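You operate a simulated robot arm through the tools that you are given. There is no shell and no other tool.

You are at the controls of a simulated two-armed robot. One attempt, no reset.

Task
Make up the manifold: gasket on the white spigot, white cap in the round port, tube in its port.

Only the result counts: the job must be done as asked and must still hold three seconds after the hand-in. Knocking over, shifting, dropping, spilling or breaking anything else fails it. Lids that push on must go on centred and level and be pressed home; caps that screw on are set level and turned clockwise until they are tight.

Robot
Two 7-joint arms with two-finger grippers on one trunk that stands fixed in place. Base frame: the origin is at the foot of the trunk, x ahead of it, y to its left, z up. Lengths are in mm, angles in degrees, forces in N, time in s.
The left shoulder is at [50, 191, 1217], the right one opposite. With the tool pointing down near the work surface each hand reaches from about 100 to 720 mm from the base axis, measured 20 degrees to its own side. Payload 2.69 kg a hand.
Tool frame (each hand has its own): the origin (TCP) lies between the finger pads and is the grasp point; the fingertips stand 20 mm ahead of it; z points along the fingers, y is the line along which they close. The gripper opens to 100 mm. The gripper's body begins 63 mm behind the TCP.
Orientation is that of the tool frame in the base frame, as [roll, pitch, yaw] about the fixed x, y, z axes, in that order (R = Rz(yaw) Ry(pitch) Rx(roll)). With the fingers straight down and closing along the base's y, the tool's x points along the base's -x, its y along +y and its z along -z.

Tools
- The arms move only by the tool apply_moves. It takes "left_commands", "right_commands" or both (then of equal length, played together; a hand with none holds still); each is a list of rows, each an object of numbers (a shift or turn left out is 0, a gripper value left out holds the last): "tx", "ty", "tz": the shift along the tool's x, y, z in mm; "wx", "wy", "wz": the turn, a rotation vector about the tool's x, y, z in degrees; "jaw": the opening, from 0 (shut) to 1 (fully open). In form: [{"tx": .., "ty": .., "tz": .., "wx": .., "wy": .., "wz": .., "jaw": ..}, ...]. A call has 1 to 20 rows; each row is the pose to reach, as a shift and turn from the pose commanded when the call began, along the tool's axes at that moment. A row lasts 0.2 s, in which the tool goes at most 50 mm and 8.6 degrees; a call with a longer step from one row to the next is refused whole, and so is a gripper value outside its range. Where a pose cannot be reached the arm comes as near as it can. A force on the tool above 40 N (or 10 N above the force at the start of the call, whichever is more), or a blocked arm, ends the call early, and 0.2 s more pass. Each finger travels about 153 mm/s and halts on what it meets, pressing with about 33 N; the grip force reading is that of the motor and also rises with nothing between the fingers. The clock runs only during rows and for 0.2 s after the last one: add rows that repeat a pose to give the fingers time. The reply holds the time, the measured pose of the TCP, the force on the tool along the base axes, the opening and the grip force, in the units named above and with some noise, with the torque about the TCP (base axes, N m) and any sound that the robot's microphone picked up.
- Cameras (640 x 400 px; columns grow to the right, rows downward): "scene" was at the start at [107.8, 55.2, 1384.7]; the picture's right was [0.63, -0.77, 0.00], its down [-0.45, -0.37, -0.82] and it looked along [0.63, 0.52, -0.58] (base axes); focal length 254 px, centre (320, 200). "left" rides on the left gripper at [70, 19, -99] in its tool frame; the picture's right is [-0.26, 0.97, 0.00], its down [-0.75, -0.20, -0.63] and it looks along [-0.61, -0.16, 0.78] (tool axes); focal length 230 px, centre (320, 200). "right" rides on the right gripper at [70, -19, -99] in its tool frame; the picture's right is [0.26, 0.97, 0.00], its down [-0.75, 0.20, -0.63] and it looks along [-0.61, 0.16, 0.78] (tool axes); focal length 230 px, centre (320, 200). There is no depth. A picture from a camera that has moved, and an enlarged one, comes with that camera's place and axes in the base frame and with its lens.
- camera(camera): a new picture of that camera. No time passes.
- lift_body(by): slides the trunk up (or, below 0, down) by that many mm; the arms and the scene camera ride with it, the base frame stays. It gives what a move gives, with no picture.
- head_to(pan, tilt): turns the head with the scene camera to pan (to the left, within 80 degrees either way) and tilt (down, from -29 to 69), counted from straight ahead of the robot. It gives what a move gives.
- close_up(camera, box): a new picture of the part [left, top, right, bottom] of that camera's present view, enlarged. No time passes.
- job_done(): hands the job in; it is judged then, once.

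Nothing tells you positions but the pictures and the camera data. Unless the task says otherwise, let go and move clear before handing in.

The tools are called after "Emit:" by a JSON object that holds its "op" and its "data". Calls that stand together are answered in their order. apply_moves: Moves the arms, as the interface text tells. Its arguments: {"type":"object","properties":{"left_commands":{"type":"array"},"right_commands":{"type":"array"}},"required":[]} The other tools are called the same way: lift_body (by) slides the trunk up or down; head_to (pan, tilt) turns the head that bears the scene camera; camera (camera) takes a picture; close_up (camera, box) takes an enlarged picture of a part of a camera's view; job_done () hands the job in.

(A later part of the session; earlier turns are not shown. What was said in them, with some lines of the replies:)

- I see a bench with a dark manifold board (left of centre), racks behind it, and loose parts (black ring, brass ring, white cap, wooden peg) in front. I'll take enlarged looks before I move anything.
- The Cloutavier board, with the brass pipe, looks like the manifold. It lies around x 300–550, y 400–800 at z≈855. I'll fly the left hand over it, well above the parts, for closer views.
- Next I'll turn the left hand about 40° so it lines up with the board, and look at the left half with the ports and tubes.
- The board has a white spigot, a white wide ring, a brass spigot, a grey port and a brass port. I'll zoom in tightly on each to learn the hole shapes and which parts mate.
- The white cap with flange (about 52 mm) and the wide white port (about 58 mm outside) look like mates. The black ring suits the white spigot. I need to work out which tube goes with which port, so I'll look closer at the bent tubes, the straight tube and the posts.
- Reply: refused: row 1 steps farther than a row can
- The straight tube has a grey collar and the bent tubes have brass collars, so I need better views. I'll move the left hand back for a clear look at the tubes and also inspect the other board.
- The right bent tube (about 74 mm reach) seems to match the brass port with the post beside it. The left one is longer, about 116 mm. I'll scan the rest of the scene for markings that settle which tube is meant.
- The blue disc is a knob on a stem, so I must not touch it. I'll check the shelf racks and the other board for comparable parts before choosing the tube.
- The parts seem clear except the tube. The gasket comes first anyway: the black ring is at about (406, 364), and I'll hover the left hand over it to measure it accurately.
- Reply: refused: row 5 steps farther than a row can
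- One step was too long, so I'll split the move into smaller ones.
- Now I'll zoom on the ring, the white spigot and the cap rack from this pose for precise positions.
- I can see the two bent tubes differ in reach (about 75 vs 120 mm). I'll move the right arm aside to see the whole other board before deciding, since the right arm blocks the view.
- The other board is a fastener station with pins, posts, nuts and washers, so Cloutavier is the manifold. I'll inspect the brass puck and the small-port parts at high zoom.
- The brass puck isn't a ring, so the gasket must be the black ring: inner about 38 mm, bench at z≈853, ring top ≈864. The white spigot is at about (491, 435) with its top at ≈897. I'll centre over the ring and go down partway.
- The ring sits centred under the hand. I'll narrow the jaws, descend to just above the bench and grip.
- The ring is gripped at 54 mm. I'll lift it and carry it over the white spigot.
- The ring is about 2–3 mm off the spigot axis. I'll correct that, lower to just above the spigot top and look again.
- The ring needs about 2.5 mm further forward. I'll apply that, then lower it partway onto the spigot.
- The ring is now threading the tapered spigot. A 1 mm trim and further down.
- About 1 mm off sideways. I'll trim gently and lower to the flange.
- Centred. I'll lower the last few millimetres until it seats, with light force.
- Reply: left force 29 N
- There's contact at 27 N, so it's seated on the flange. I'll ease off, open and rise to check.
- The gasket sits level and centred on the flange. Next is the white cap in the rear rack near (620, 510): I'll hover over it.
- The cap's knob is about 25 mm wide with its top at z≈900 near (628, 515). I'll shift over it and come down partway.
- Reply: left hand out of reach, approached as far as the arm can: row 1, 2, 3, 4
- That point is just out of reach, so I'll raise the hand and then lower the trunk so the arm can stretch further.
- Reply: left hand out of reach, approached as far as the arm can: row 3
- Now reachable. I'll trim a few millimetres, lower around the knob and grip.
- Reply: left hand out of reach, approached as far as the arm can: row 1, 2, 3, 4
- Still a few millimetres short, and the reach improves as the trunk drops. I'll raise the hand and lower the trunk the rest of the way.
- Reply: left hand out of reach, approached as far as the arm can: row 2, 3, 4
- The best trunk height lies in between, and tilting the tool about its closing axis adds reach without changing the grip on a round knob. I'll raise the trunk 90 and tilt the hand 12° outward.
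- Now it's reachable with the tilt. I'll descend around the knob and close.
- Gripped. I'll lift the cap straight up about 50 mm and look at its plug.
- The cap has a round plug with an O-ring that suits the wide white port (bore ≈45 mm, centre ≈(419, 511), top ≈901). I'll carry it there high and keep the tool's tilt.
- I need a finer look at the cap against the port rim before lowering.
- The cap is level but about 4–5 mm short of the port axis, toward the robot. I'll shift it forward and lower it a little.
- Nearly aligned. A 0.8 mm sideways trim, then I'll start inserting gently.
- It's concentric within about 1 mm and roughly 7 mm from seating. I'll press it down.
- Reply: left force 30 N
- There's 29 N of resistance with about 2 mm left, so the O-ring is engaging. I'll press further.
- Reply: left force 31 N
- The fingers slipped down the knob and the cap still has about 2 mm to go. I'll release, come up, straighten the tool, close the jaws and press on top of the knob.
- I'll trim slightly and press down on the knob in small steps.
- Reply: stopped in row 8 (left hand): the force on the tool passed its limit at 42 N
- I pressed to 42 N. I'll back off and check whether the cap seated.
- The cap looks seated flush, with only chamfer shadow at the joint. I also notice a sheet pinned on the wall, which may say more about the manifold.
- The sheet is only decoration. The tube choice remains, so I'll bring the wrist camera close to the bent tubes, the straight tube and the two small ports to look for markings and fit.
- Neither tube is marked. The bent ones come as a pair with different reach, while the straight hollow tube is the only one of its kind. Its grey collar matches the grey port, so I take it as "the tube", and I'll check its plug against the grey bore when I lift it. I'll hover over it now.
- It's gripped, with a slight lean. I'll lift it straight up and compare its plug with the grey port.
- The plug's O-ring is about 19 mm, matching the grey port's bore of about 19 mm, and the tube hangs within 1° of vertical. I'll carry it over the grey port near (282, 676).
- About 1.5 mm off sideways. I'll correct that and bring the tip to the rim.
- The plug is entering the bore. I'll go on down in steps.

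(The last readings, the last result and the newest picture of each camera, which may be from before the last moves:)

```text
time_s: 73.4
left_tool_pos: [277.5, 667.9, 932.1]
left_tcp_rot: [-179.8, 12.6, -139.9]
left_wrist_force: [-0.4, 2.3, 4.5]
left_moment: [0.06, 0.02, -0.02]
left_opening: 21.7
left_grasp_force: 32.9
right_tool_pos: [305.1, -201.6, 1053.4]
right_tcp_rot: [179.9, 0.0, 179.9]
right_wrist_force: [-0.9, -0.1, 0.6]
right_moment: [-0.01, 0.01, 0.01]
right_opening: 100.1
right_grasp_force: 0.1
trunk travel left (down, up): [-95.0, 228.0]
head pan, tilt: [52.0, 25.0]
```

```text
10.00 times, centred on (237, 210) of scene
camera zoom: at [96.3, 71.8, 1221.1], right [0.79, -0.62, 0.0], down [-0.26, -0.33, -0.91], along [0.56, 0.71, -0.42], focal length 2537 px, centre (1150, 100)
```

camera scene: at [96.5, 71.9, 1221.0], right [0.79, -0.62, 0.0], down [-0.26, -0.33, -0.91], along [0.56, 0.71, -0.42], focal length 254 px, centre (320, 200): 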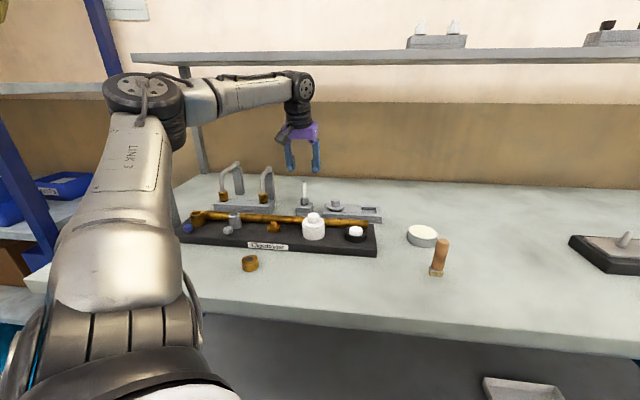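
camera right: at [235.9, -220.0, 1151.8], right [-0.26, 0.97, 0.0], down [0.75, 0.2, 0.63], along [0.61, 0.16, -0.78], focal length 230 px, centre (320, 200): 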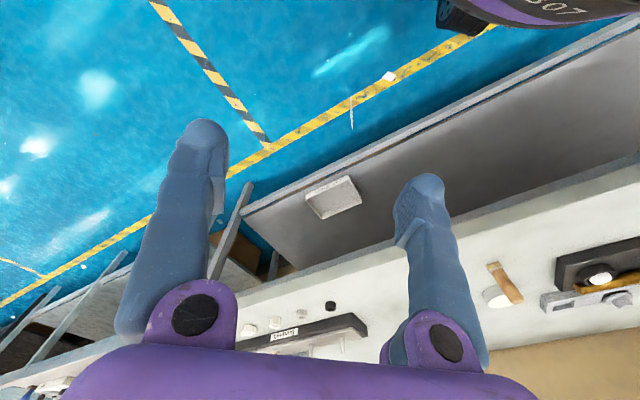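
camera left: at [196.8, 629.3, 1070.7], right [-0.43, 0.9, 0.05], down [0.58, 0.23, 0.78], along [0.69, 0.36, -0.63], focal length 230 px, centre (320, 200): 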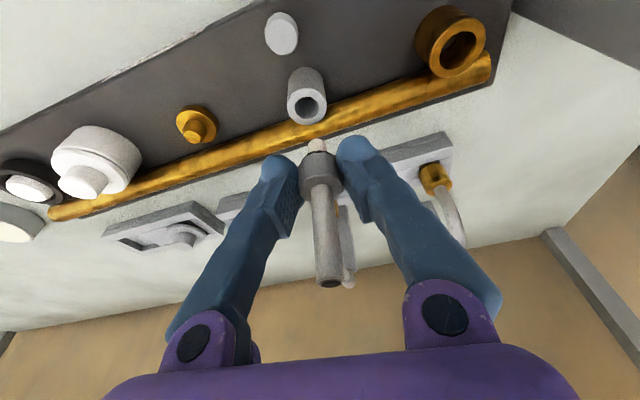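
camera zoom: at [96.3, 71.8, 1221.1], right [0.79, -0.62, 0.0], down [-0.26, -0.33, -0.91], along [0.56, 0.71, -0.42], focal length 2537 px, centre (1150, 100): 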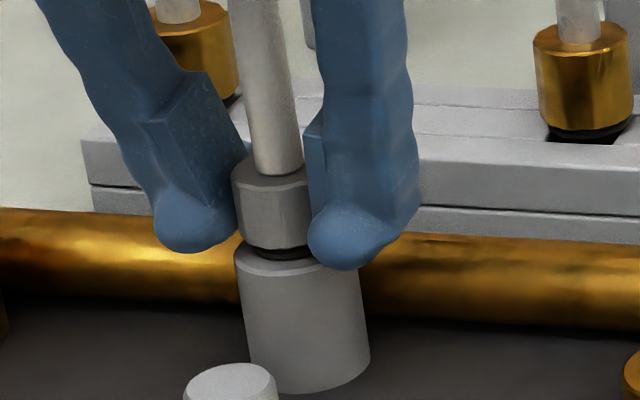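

O-ring contact at 4.5 N. I'll press it home.

Emit:
{"op": "apply_moves", "data": {"left_commands": [{"tx": 0.2, "tz": 1}, {"tx": 0.4, "tz": 2}, {"tx": 0.7, "tz": 3}, {"tx": 0.9, "tz": 4}, {"tx": 1.1, "tz": 5}, {"tx": 1.1, "tz": 5}]}}

Emit:
{"op": "close_up", "data": {"camera": "left", "box": [270, 70, 370, 170]}}

Emit:
{"op": "close_up", "data": {"camera": "scene", "box": [222, 190, 252, 230]}}

```text
time_s: 74.8
left_tool_pos: [278.0, 667.5, 930.0]
left_tcp_rot: [-179.8, 12.9, -139.9]
left_wrist_force: [2.3, 10.2, 23.9]
left_moment: [-0.02, 0.27, -0.01]
left_opening: 21.4
left_grasp_force: 33.0
right_tool_pos: [305.1, -202.8, 1053.7]
right_tcp_rot: [179.8, 0.1, 179.9]
right_wrist_force: [1.1, -0.1, 1.5]
right_moment: [0.01, 0.01, -0.01]
right_opening: 100.1
right_grasp_force: 0.0
trunk travel left (down, up): [-95.0, 228.0]
head pan, tilt: [52.0, 25.0]
```

```text
4.00 times, centred on (320, 120) of left
camera zoom: at [197.2, 623.1, 1009.5], right [-0.43, 0.9, 0.06], down [0.58, 0.23, 0.78], along [0.69, 0.37, -0.62], focal length 920 px, centre (320, 520)
```

zoom: 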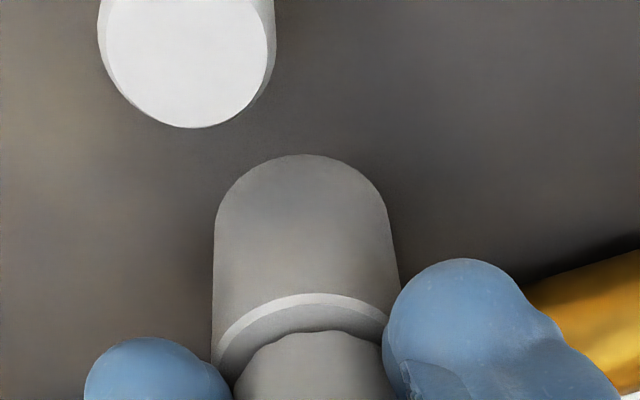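

```text
10.00 times, centred on (237, 210) of scene
camera zoom: at [95.7, 70.4, 1221.4], right [0.79, -0.62, 0.0], down [-0.26, -0.33, -0.91], along [0.56, 0.71, -0.42], focal length 2537 px, centre (1150, 100)
```

zoom: 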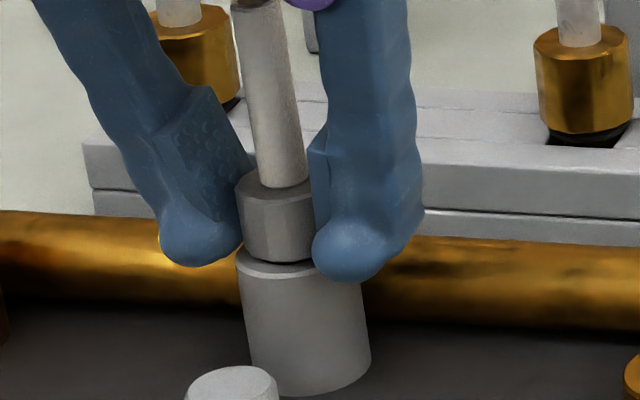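

Emit:
{"op": "apply_moves", "data": {"left_commands": [{"tx": 0.2, "tz": 0.7}, {"tx": 0.3, "tz": 1.4}, {"tx": 0.4, "tz": 2}, {"tx": 0.5, "tz": 2.5}, {"tx": 0.5, "tz": 2.5}]}}

Emit:
{"op": "close_up", "data": {"camera": "scene", "box": [222, 190, 252, 230]}}

Emit:
{"op": "close_up", "data": {"camera": "left", "box": [270, 70, 370, 170]}}

```text
time_s: 75.6
left_tool_pos: [277.1, 666.2, 928.0]
left_tcp_rot: [-179.9, 13.2, -139.9]
left_wrist_force: [-6.2, -3.8, 12.3]
left_moment: [-0.57, 0.49, -0.14]
left_opening: 21.9
left_grasp_force: 33.3
right_tool_pos: [303.5, -203.1, 1052.9]
right_tcp_rot: [179.8, 0.0, -179.9]
right_wrist_force: [0.4, -1.2, 1.3]
right_moment: [0.0, 0.0, -0.01]
right_opening: 99.9
right_grasp_force: 0.0
trunk travel left (down, up): [-95.0, 228.0]
head pan, tilt: [52.0, 25.0]
stopped in row 4 (left hand): the force on the tool passed its limit at 40 N (the readings are from after the stop); the commanded pose is now the measured one
```

```text
10.00 times, centred on (237, 210) of scene
camera zoom: at [95.3, 70.4, 1220.7], right [0.79, -0.62, 0.0], down [-0.26, -0.33, -0.91], along [0.56, 0.71, -0.42], focal length 2537 px, centre (1150, 100)
```

zoom: 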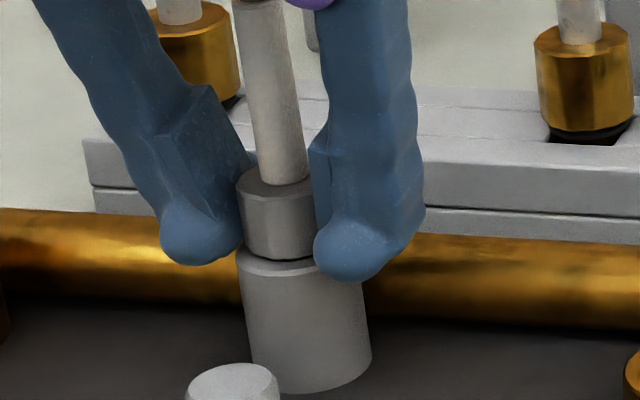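

```text
4.00 times, centred on (320, 120) of left
camera zoom: at [196.9, 622.8, 1008.8], right [-0.43, 0.9, 0.06], down [0.58, 0.23, 0.78], along [0.69, 0.37, -0.62], focal length 920 px, centre (320, 520)
```

zoom: 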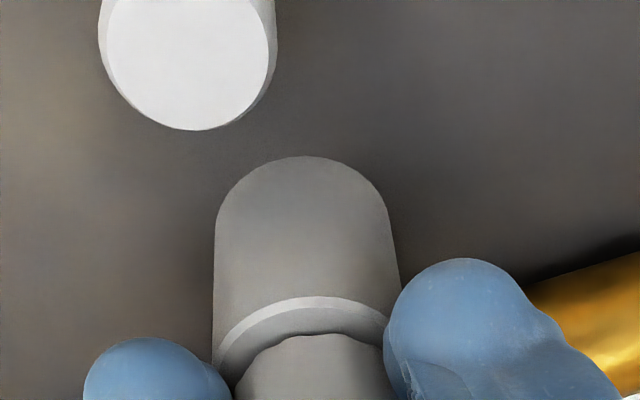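

It's seated, with a firm stop at 40 N and no O-ring showing. I'll ease off, release and rise straight up.

Emit:
{"op": "apply_moves", "data": {"left_commands": [{"tx": -0.1, "tz": -0.5}, {"tx": -0.1, "tz": -0.5, "jaw": 0.3}, {"tx": -0.1, "tz": -0.5, "jaw": 0.45}, {"tx": -0.1, "tz": -0.5, "jaw": 0.5}, {"tx": -0.1, "tz": -0.5, "jaw": 0.5}]}}

Emit:
{"op": "close_up", "data": {"camera": "scene", "box": [215, 175, 260, 235]}}

Emit:
{"op": "close_up", "data": {"camera": "left", "box": [240, 90, 400, 290]}}

```text
time_s: 76.8
left_tool_pos: [277.9, 668.6, 927.7]
left_tcp_rot: [-179.8, 13.0, -139.8]
left_wrist_force: [-0.3, 0.6, -0.3]
left_moment: [0.01, 0.01, 0.02]
left_opening: 50.1
left_grasp_force: 0.0
right_tool_pos: [305.0, -201.5, 1053.0]
right_tcp_rot: [179.9, 0.0, 180.0]
right_wrist_force: [0.2, -0.5, -0.4]
right_moment: [0.02, 0.01, -0.01]
right_opening: 100.1
right_grasp_force: 0.2
trunk travel left (down, up): [-95.0, 228.0]
head pan, tilt: [52.0, 25.0]
```

```text
6.67 times, centred on (238, 205) of scene
camera zoom: at [96.5, 72.0, 1221.0], right [0.79, -0.62, 0.0], down [-0.26, -0.33, -0.91], along [0.56, 0.71, -0.42], focal length 1692 px, centre (870, 167)
```

zoom: 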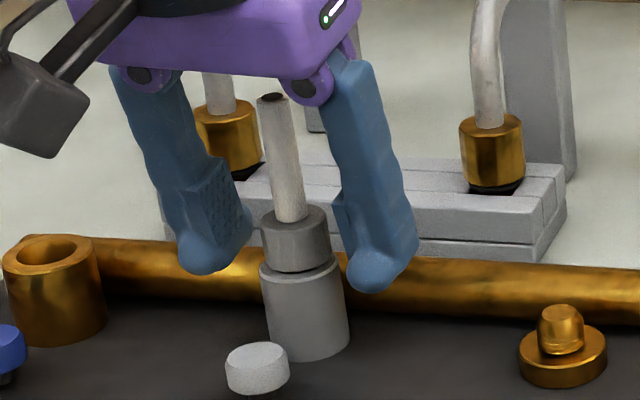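

```text
2.00 times, centred on (320, 190) of left
camera zoom: at [198.1, 624.3, 1007.7], right [-0.43, 0.9, 0.05], down [0.58, 0.23, 0.78], along [0.69, 0.37, -0.62], focal length 460 px, centre (320, 220)
```

zoom: 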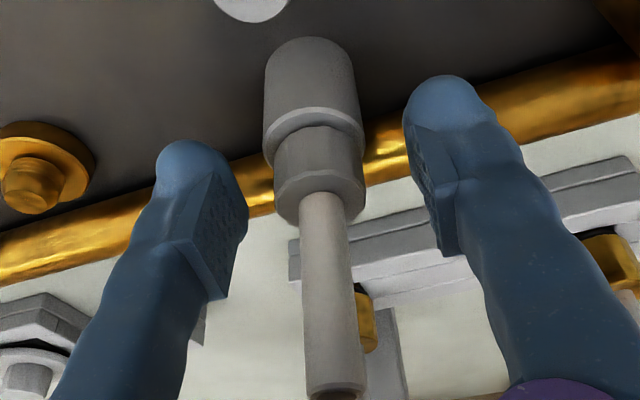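

Emit:
{"op": "apply_moves", "data": {"left_commands": [{"tx": -5.6, "tz": -24.4}, {"tx": -11.3, "tz": -48.7}, {"tx": -18, "tz": -78}, {"tx": -27, "tz": -117}, {"tx": -27, "tz": -117}]}}

Emit:
{"op": "close_up", "data": {"camera": "scene", "box": [215, 175, 260, 235]}}

Emit:
{"op": "camera", "data": {"camera": "left"}}

Emit:
{"op": "camera", "data": {"camera": "scene"}}

```text
time_s: 78.0
left_tool_pos: [280.0, 669.3, 1007.1]
left_tcp_rot: [-179.8, 12.9, -140.0]
left_wrist_force: [0.6, 0.8, 1.0]
left_moment: [0.01, 0.02, -0.02]
left_opening: 50.1
left_grasp_force: 0.0
left hand out of reach, approached as far as the arm can: row 4, 5
right_tool_pos: [304.9, -201.9, 1053.3]
right_tcp_rot: [179.9, -0.1, 179.9]
right_wrist_force: [0.4, 0.0, -0.9]
right_moment: [-0.02, -0.04, -0.02]
right_opening: 100.2
right_grasp_force: 0.1
trunk travel left (down, up): [-95.0, 228.0]
head pan, tilt: [52.0, 25.0]
```

```text
6.67 times, centred on (238, 205) of scene
camera zoom: at [96.6, 72.0, 1221.0], right [0.79, -0.62, 0.0], down [-0.26, -0.33, -0.91], along [0.56, 0.71, -0.42], focal length 1692 px, centre (870, 167)
```

zoom: 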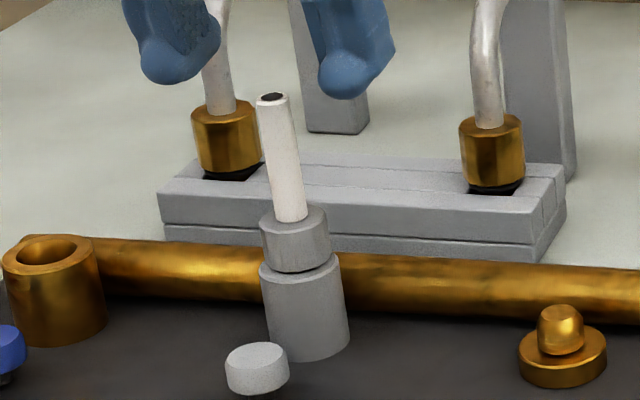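

```text
taken
camera left: at [198.2, 624.9, 1087.2], right [-0.43, 0.9, 0.05], down [0.58, 0.23, 0.78], along [0.69, 0.37, -0.62], focal length 230 px, centre (320, 200)
```

left: 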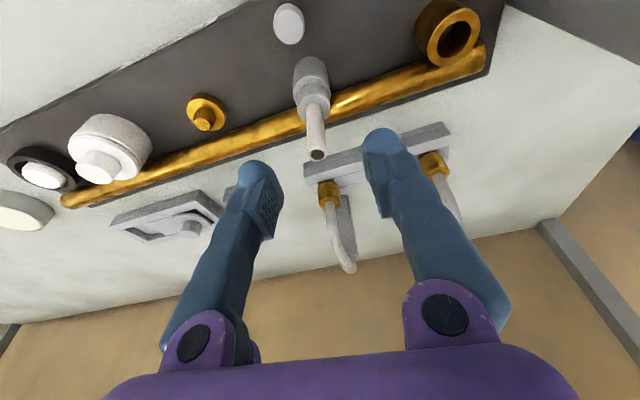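

```text
taken
camera scene: at [96.6, 72.0, 1221.0], right [0.79, -0.62, 0.0], down [-0.26, -0.33, -0.91], along [0.56, 0.71, -0.42], focal length 254 px, centre (320, 200)
```

scene: 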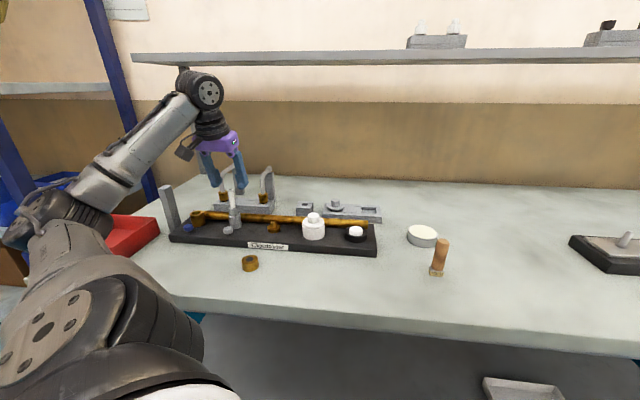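

Emit:
{"op": "close_up", "data": {"camera": "scene", "box": [225, 185, 250, 230]}}

Emit:
{"op": "close_up", "data": {"camera": "scene", "box": [290, 200, 380, 260]}}

Emit:
{"op": "close_up", "data": {"camera": "left", "box": [280, 40, 350, 170]}}

```text
8.89 times, centred on (238, 208) of scene
camera zoom: at [96.6, 72.0, 1221.0], right [0.79, -0.62, 0.0], down [-0.26, -0.33, -0.91], along [0.56, 0.71, -0.42], focal length 2255 px, centre (1053, 133)
```

zoom: 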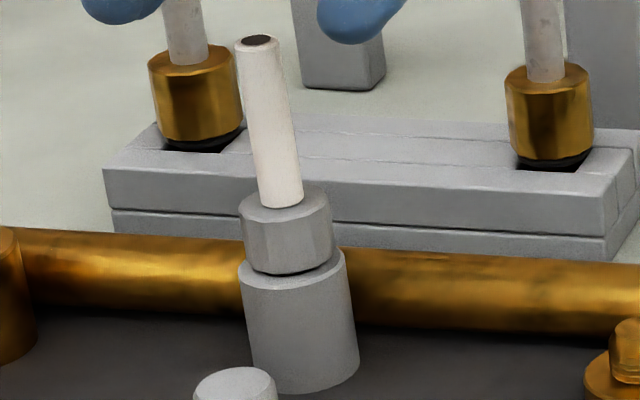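

```text
6.67 times, centred on (335, 230) of scene
camera zoom: at [96.6, 72.0, 1221.0], right [0.79, -0.62, 0.0], down [-0.26, -0.33, -0.91], along [0.56, 0.71, -0.42], focal length 1692 px, centre (220, 0)
```

zoom: 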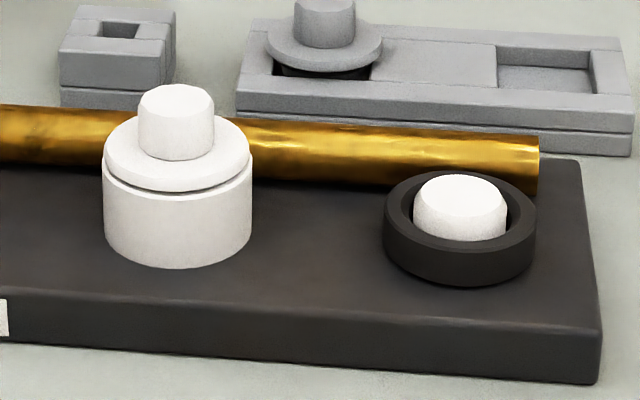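

```text
3.08 times, centred on (315, 105) of left
camera zoom: at [198.2, 624.9, 1087.2], right [-0.43, 0.9, 0.05], down [0.58, 0.23, 0.78], along [0.69, 0.37, -0.62], focal length 708 px, centre (335, 492)
```

zoom: 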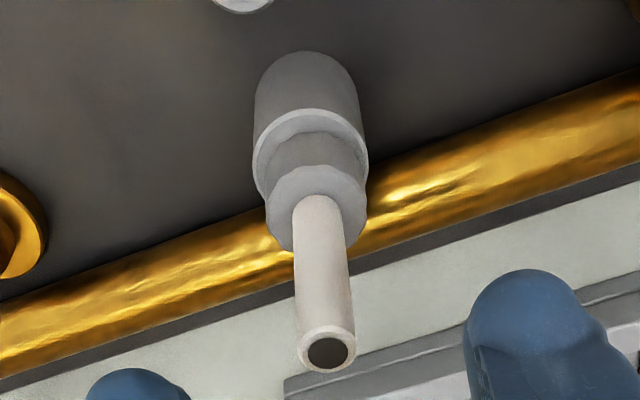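

The tube stands straight in its port. I'll take one more close look at the cap's seating from this angle.

Emit:
{"op": "close_up", "data": {"camera": "scene", "box": [300, 208, 330, 242]}}

Emit:
{"op": "close_up", "data": {"camera": "left", "box": [60, 100, 160, 200]}}

Emit:
{"op": "close_up", "data": {"camera": "right", "box": [540, 230, 640, 320]}}

```text
11.76 times, centred on (315, 225) of scene
camera zoom: at [96.6, 72.0, 1221.0], right [0.79, -0.62, 0.0], down [-0.26, -0.33, -0.91], along [0.56, 0.71, -0.42], focal length 2985 px, centre (379, -94)
```

zoom: 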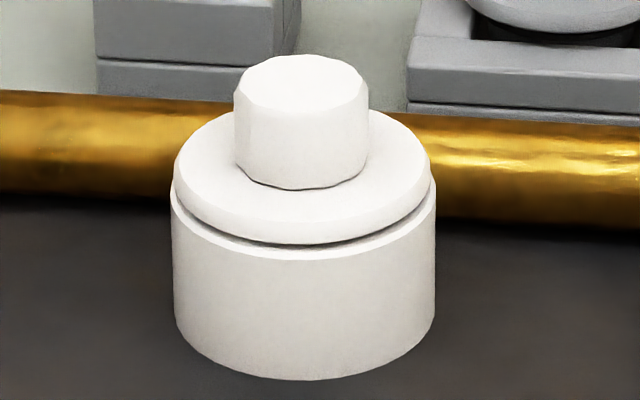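

```text
4.00 times, centred on (110, 150) of left
camera zoom: at [198.2, 624.9, 1087.2], right [-0.43, 0.9, 0.05], down [0.58, 0.23, 0.78], along [0.69, 0.37, -0.62], focal length 920 px, centre (1160, 400)
```

zoom: 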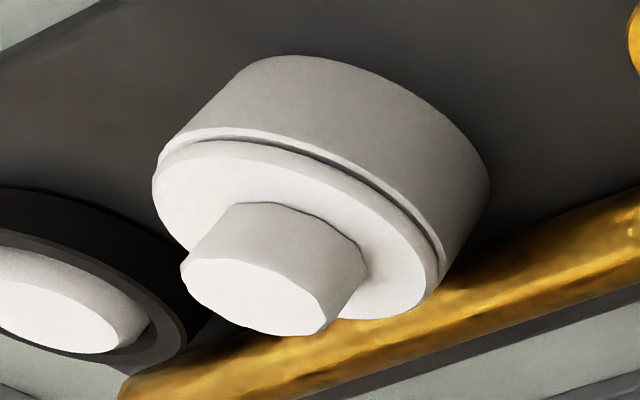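

```text
4.44 times, centred on (590, 275) of right
camera zoom: at [236.0, -220.0, 1151.8], right [-0.26, 0.97, 0.0], down [0.75, 0.2, 0.63], along [0.61, 0.16, -0.78], focal length 1022 px, centre (-880, -133)
```

zoom: 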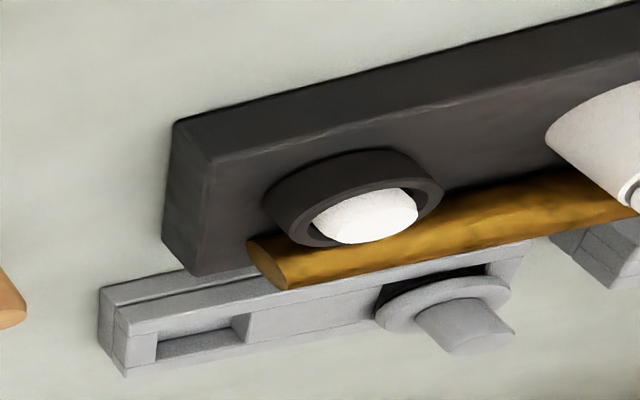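

All three look right: gasket centred on the white spigot, cap flush in the round port, tube upright in the grey port. I'll move the left hand well clear and check once more.

Emit:
{"op": "apply_moves", "data": {"left_commands": [{"tx": -2, "tz": -18}, {"tx": 18, "ty": -22, "tz": -37}, {"tx": 38, "ty": -44, "tz": -55}, {"tx": 58, "ty": -66, "tz": -72}, {"tx": 78, "ty": -88, "tz": -89}, {"tx": 97, "ty": -110, "tz": -104}, {"tx": 97, "ty": -110, "tz": -104}, {"tx": 97, "ty": -110, "tz": -104}]}}

Emit:
{"op": "camera", "data": {"camera": "scene"}}

Emit:
{"op": "close_up", "data": {"camera": "scene", "box": [150, 160, 400, 290]}}

```text
time_s: 79.8
left_tool_pos: [291.5, 511.2, 995.7]
left_tcp_rot: [-179.2, 13.3, -139.9]
left_wrist_force: [0.0, 1.0, 0.8]
left_moment: [-0.01, -0.01, -0.02]
left_opening: 49.8
left_grasp_force: 0.0
left hand out of reach, approached as far as the arm can: row 1, 2, 3, 4, 5, 6, 7, 8
right_tool_pos: [306.1, -200.5, 1052.7]
right_tcp_rot: [179.9, 0.0, 179.9]
right_wrist_force: [-0.7, 0.2, 0.0]
right_moment: [0.03, -0.01, -0.01]
right_opening: 100.1
right_grasp_force: 0.1
trunk travel left (down, up): [-95.0, 228.0]
head pan, tilt: [52.0, 25.0]
```

```text
taken
camera scene: at [96.5, 71.9, 1221.0], right [0.79, -0.62, 0.0], down [-0.26, -0.33, -0.91], along [0.56, 0.71, -0.42], focal length 254 px, centre (320, 200)
```

scene: 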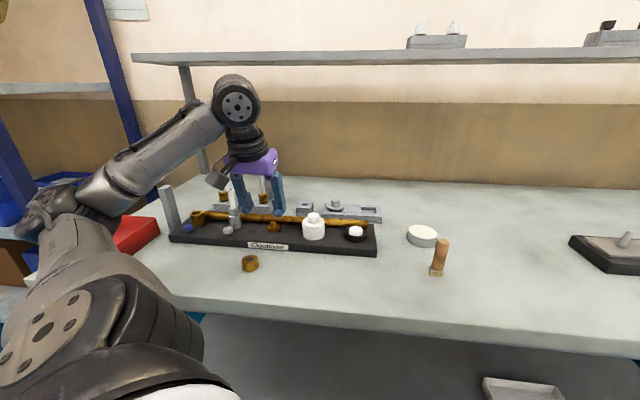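

```text
2.56 times, centred on (275, 225) of scene
camera zoom: at [96.5, 71.9, 1221.0], right [0.79, -0.62, 0.0], down [-0.26, -0.33, -0.91], along [0.56, 0.71, -0.42], focal length 650 px, centre (435, 136)
```

zoom: 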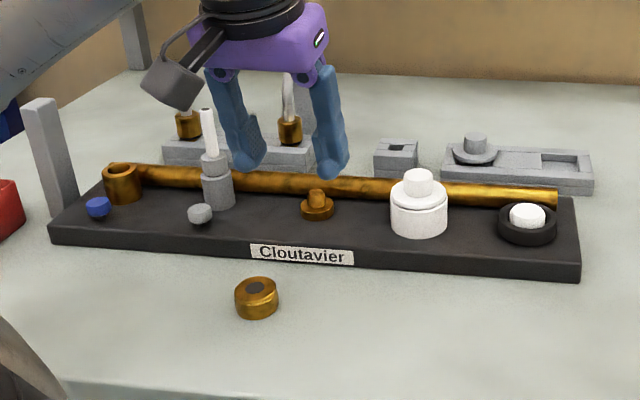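

The hand couldn't rise because of the low trunk. I'll raise the trunk to lift both arms clear, then verify the tube.

Emit:
{"op": "lift_body", "data": {"by": 150}}

Emit:
{"op": "camera", "data": {"camera": "scene"}}

Emit:
{"op": "close_up", "data": {"camera": "scene", "box": [140, 200, 400, 350]}}

Emit:
{"op": "camera", "data": {"camera": "left"}}

```text
time_s: 81.6
left_tool_pos: [290.9, 512.2, 1146.6]
left_tcp_rot: [-179.2, 13.3, -139.9]
left_wrist_force: [-0.5, -0.4, 0.9]
left_moment: [-0.01, -0.02, 0.03]
left_opening: 50.1
left_grasp_force: 0.0
right_tool_pos: [304.6, -201.3, 1202.5]
right_tcp_rot: [180.0, 0.0, 179.8]
right_wrist_force: [0.2, -0.7, 0.1]
right_moment: [0.03, 0.02, 0.01]
right_opening: 99.8
right_grasp_force: 0.1
trunk travel left (down, up): [-245.0, 78.0]
head pan, tilt: [52.0, 25.0]
```

```text
taken
camera scene: at [96.6, 72.0, 1370.9], right [0.79, -0.62, 0.0], down [-0.26, -0.33, -0.91], along [0.56, 0.71, -0.42], focal length 254 px, centre (320, 200)
```

scene: 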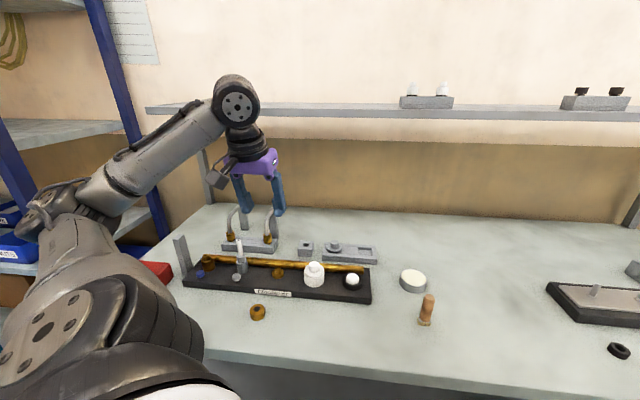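

```text
2.46 times, centred on (270, 275) of scene
camera zoom: at [96.6, 72.0, 1370.9], right [0.79, -0.62, 0.0], down [-0.26, -0.33, -0.91], along [0.56, 0.71, -0.42], focal length 625 px, centre (443, 15)
```

zoom: 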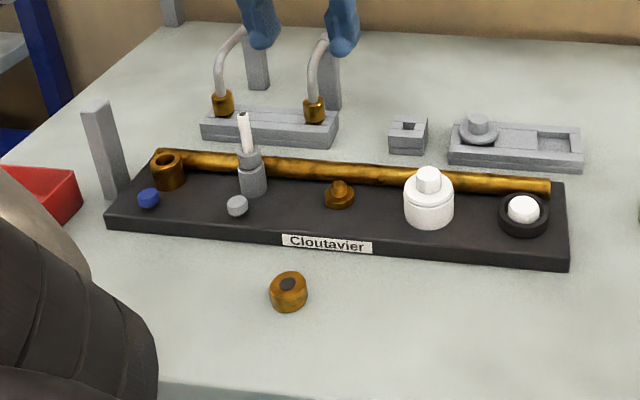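

```text
taken
camera left: at [209.2, 468.3, 1225.7], right [-0.43, 0.9, 0.05], down [0.57, 0.23, 0.79], along [0.7, 0.36, -0.61], focal length 230 px, centre (320, 200)
```

left: 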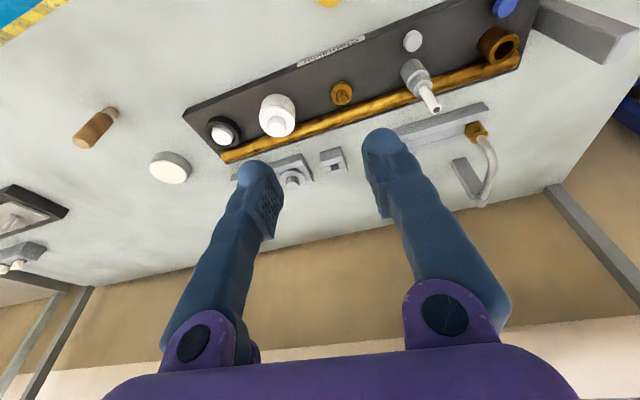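

Everything is in place, nothing else has shifted and both hands are clear. I'm handing the job in.

Emit:
{"op": "job_done", "data": {}}

```text
The job is handed in.
```

I fitted all three parts on the Cloutavier board and handed the job in. I'm not certain that the tube I fitted is the one you meant.

- **Gasket:** the black ring sits level and centred on the white spigot's flange.
- **White cap:** it is in the wide white port. Pressing on it at about 42 N moved it no further, so I took it as fully home. A thin line still shows at the joint, slightly wider on one side. I read that as the edge chamfers, or a tilt of about 1° at most.
- **Tube:** the straight white tube with the grey collar is in the grey port, upright, and pressed down to a firm stop at 40 N.

**Which tube:** the rack also holds two bent tubes with brass collars. The shorter one would span from the brass port to the post beside it. I chose the straight tube because it is the only one of its kind and its seal matches the grey port's bore (both about 19 mm). Nothing in the scene confirmed that choice, and it could be wrong.

Nothing else appeared moved in the last pictures, and both hands were clear of the bench at hand-in.
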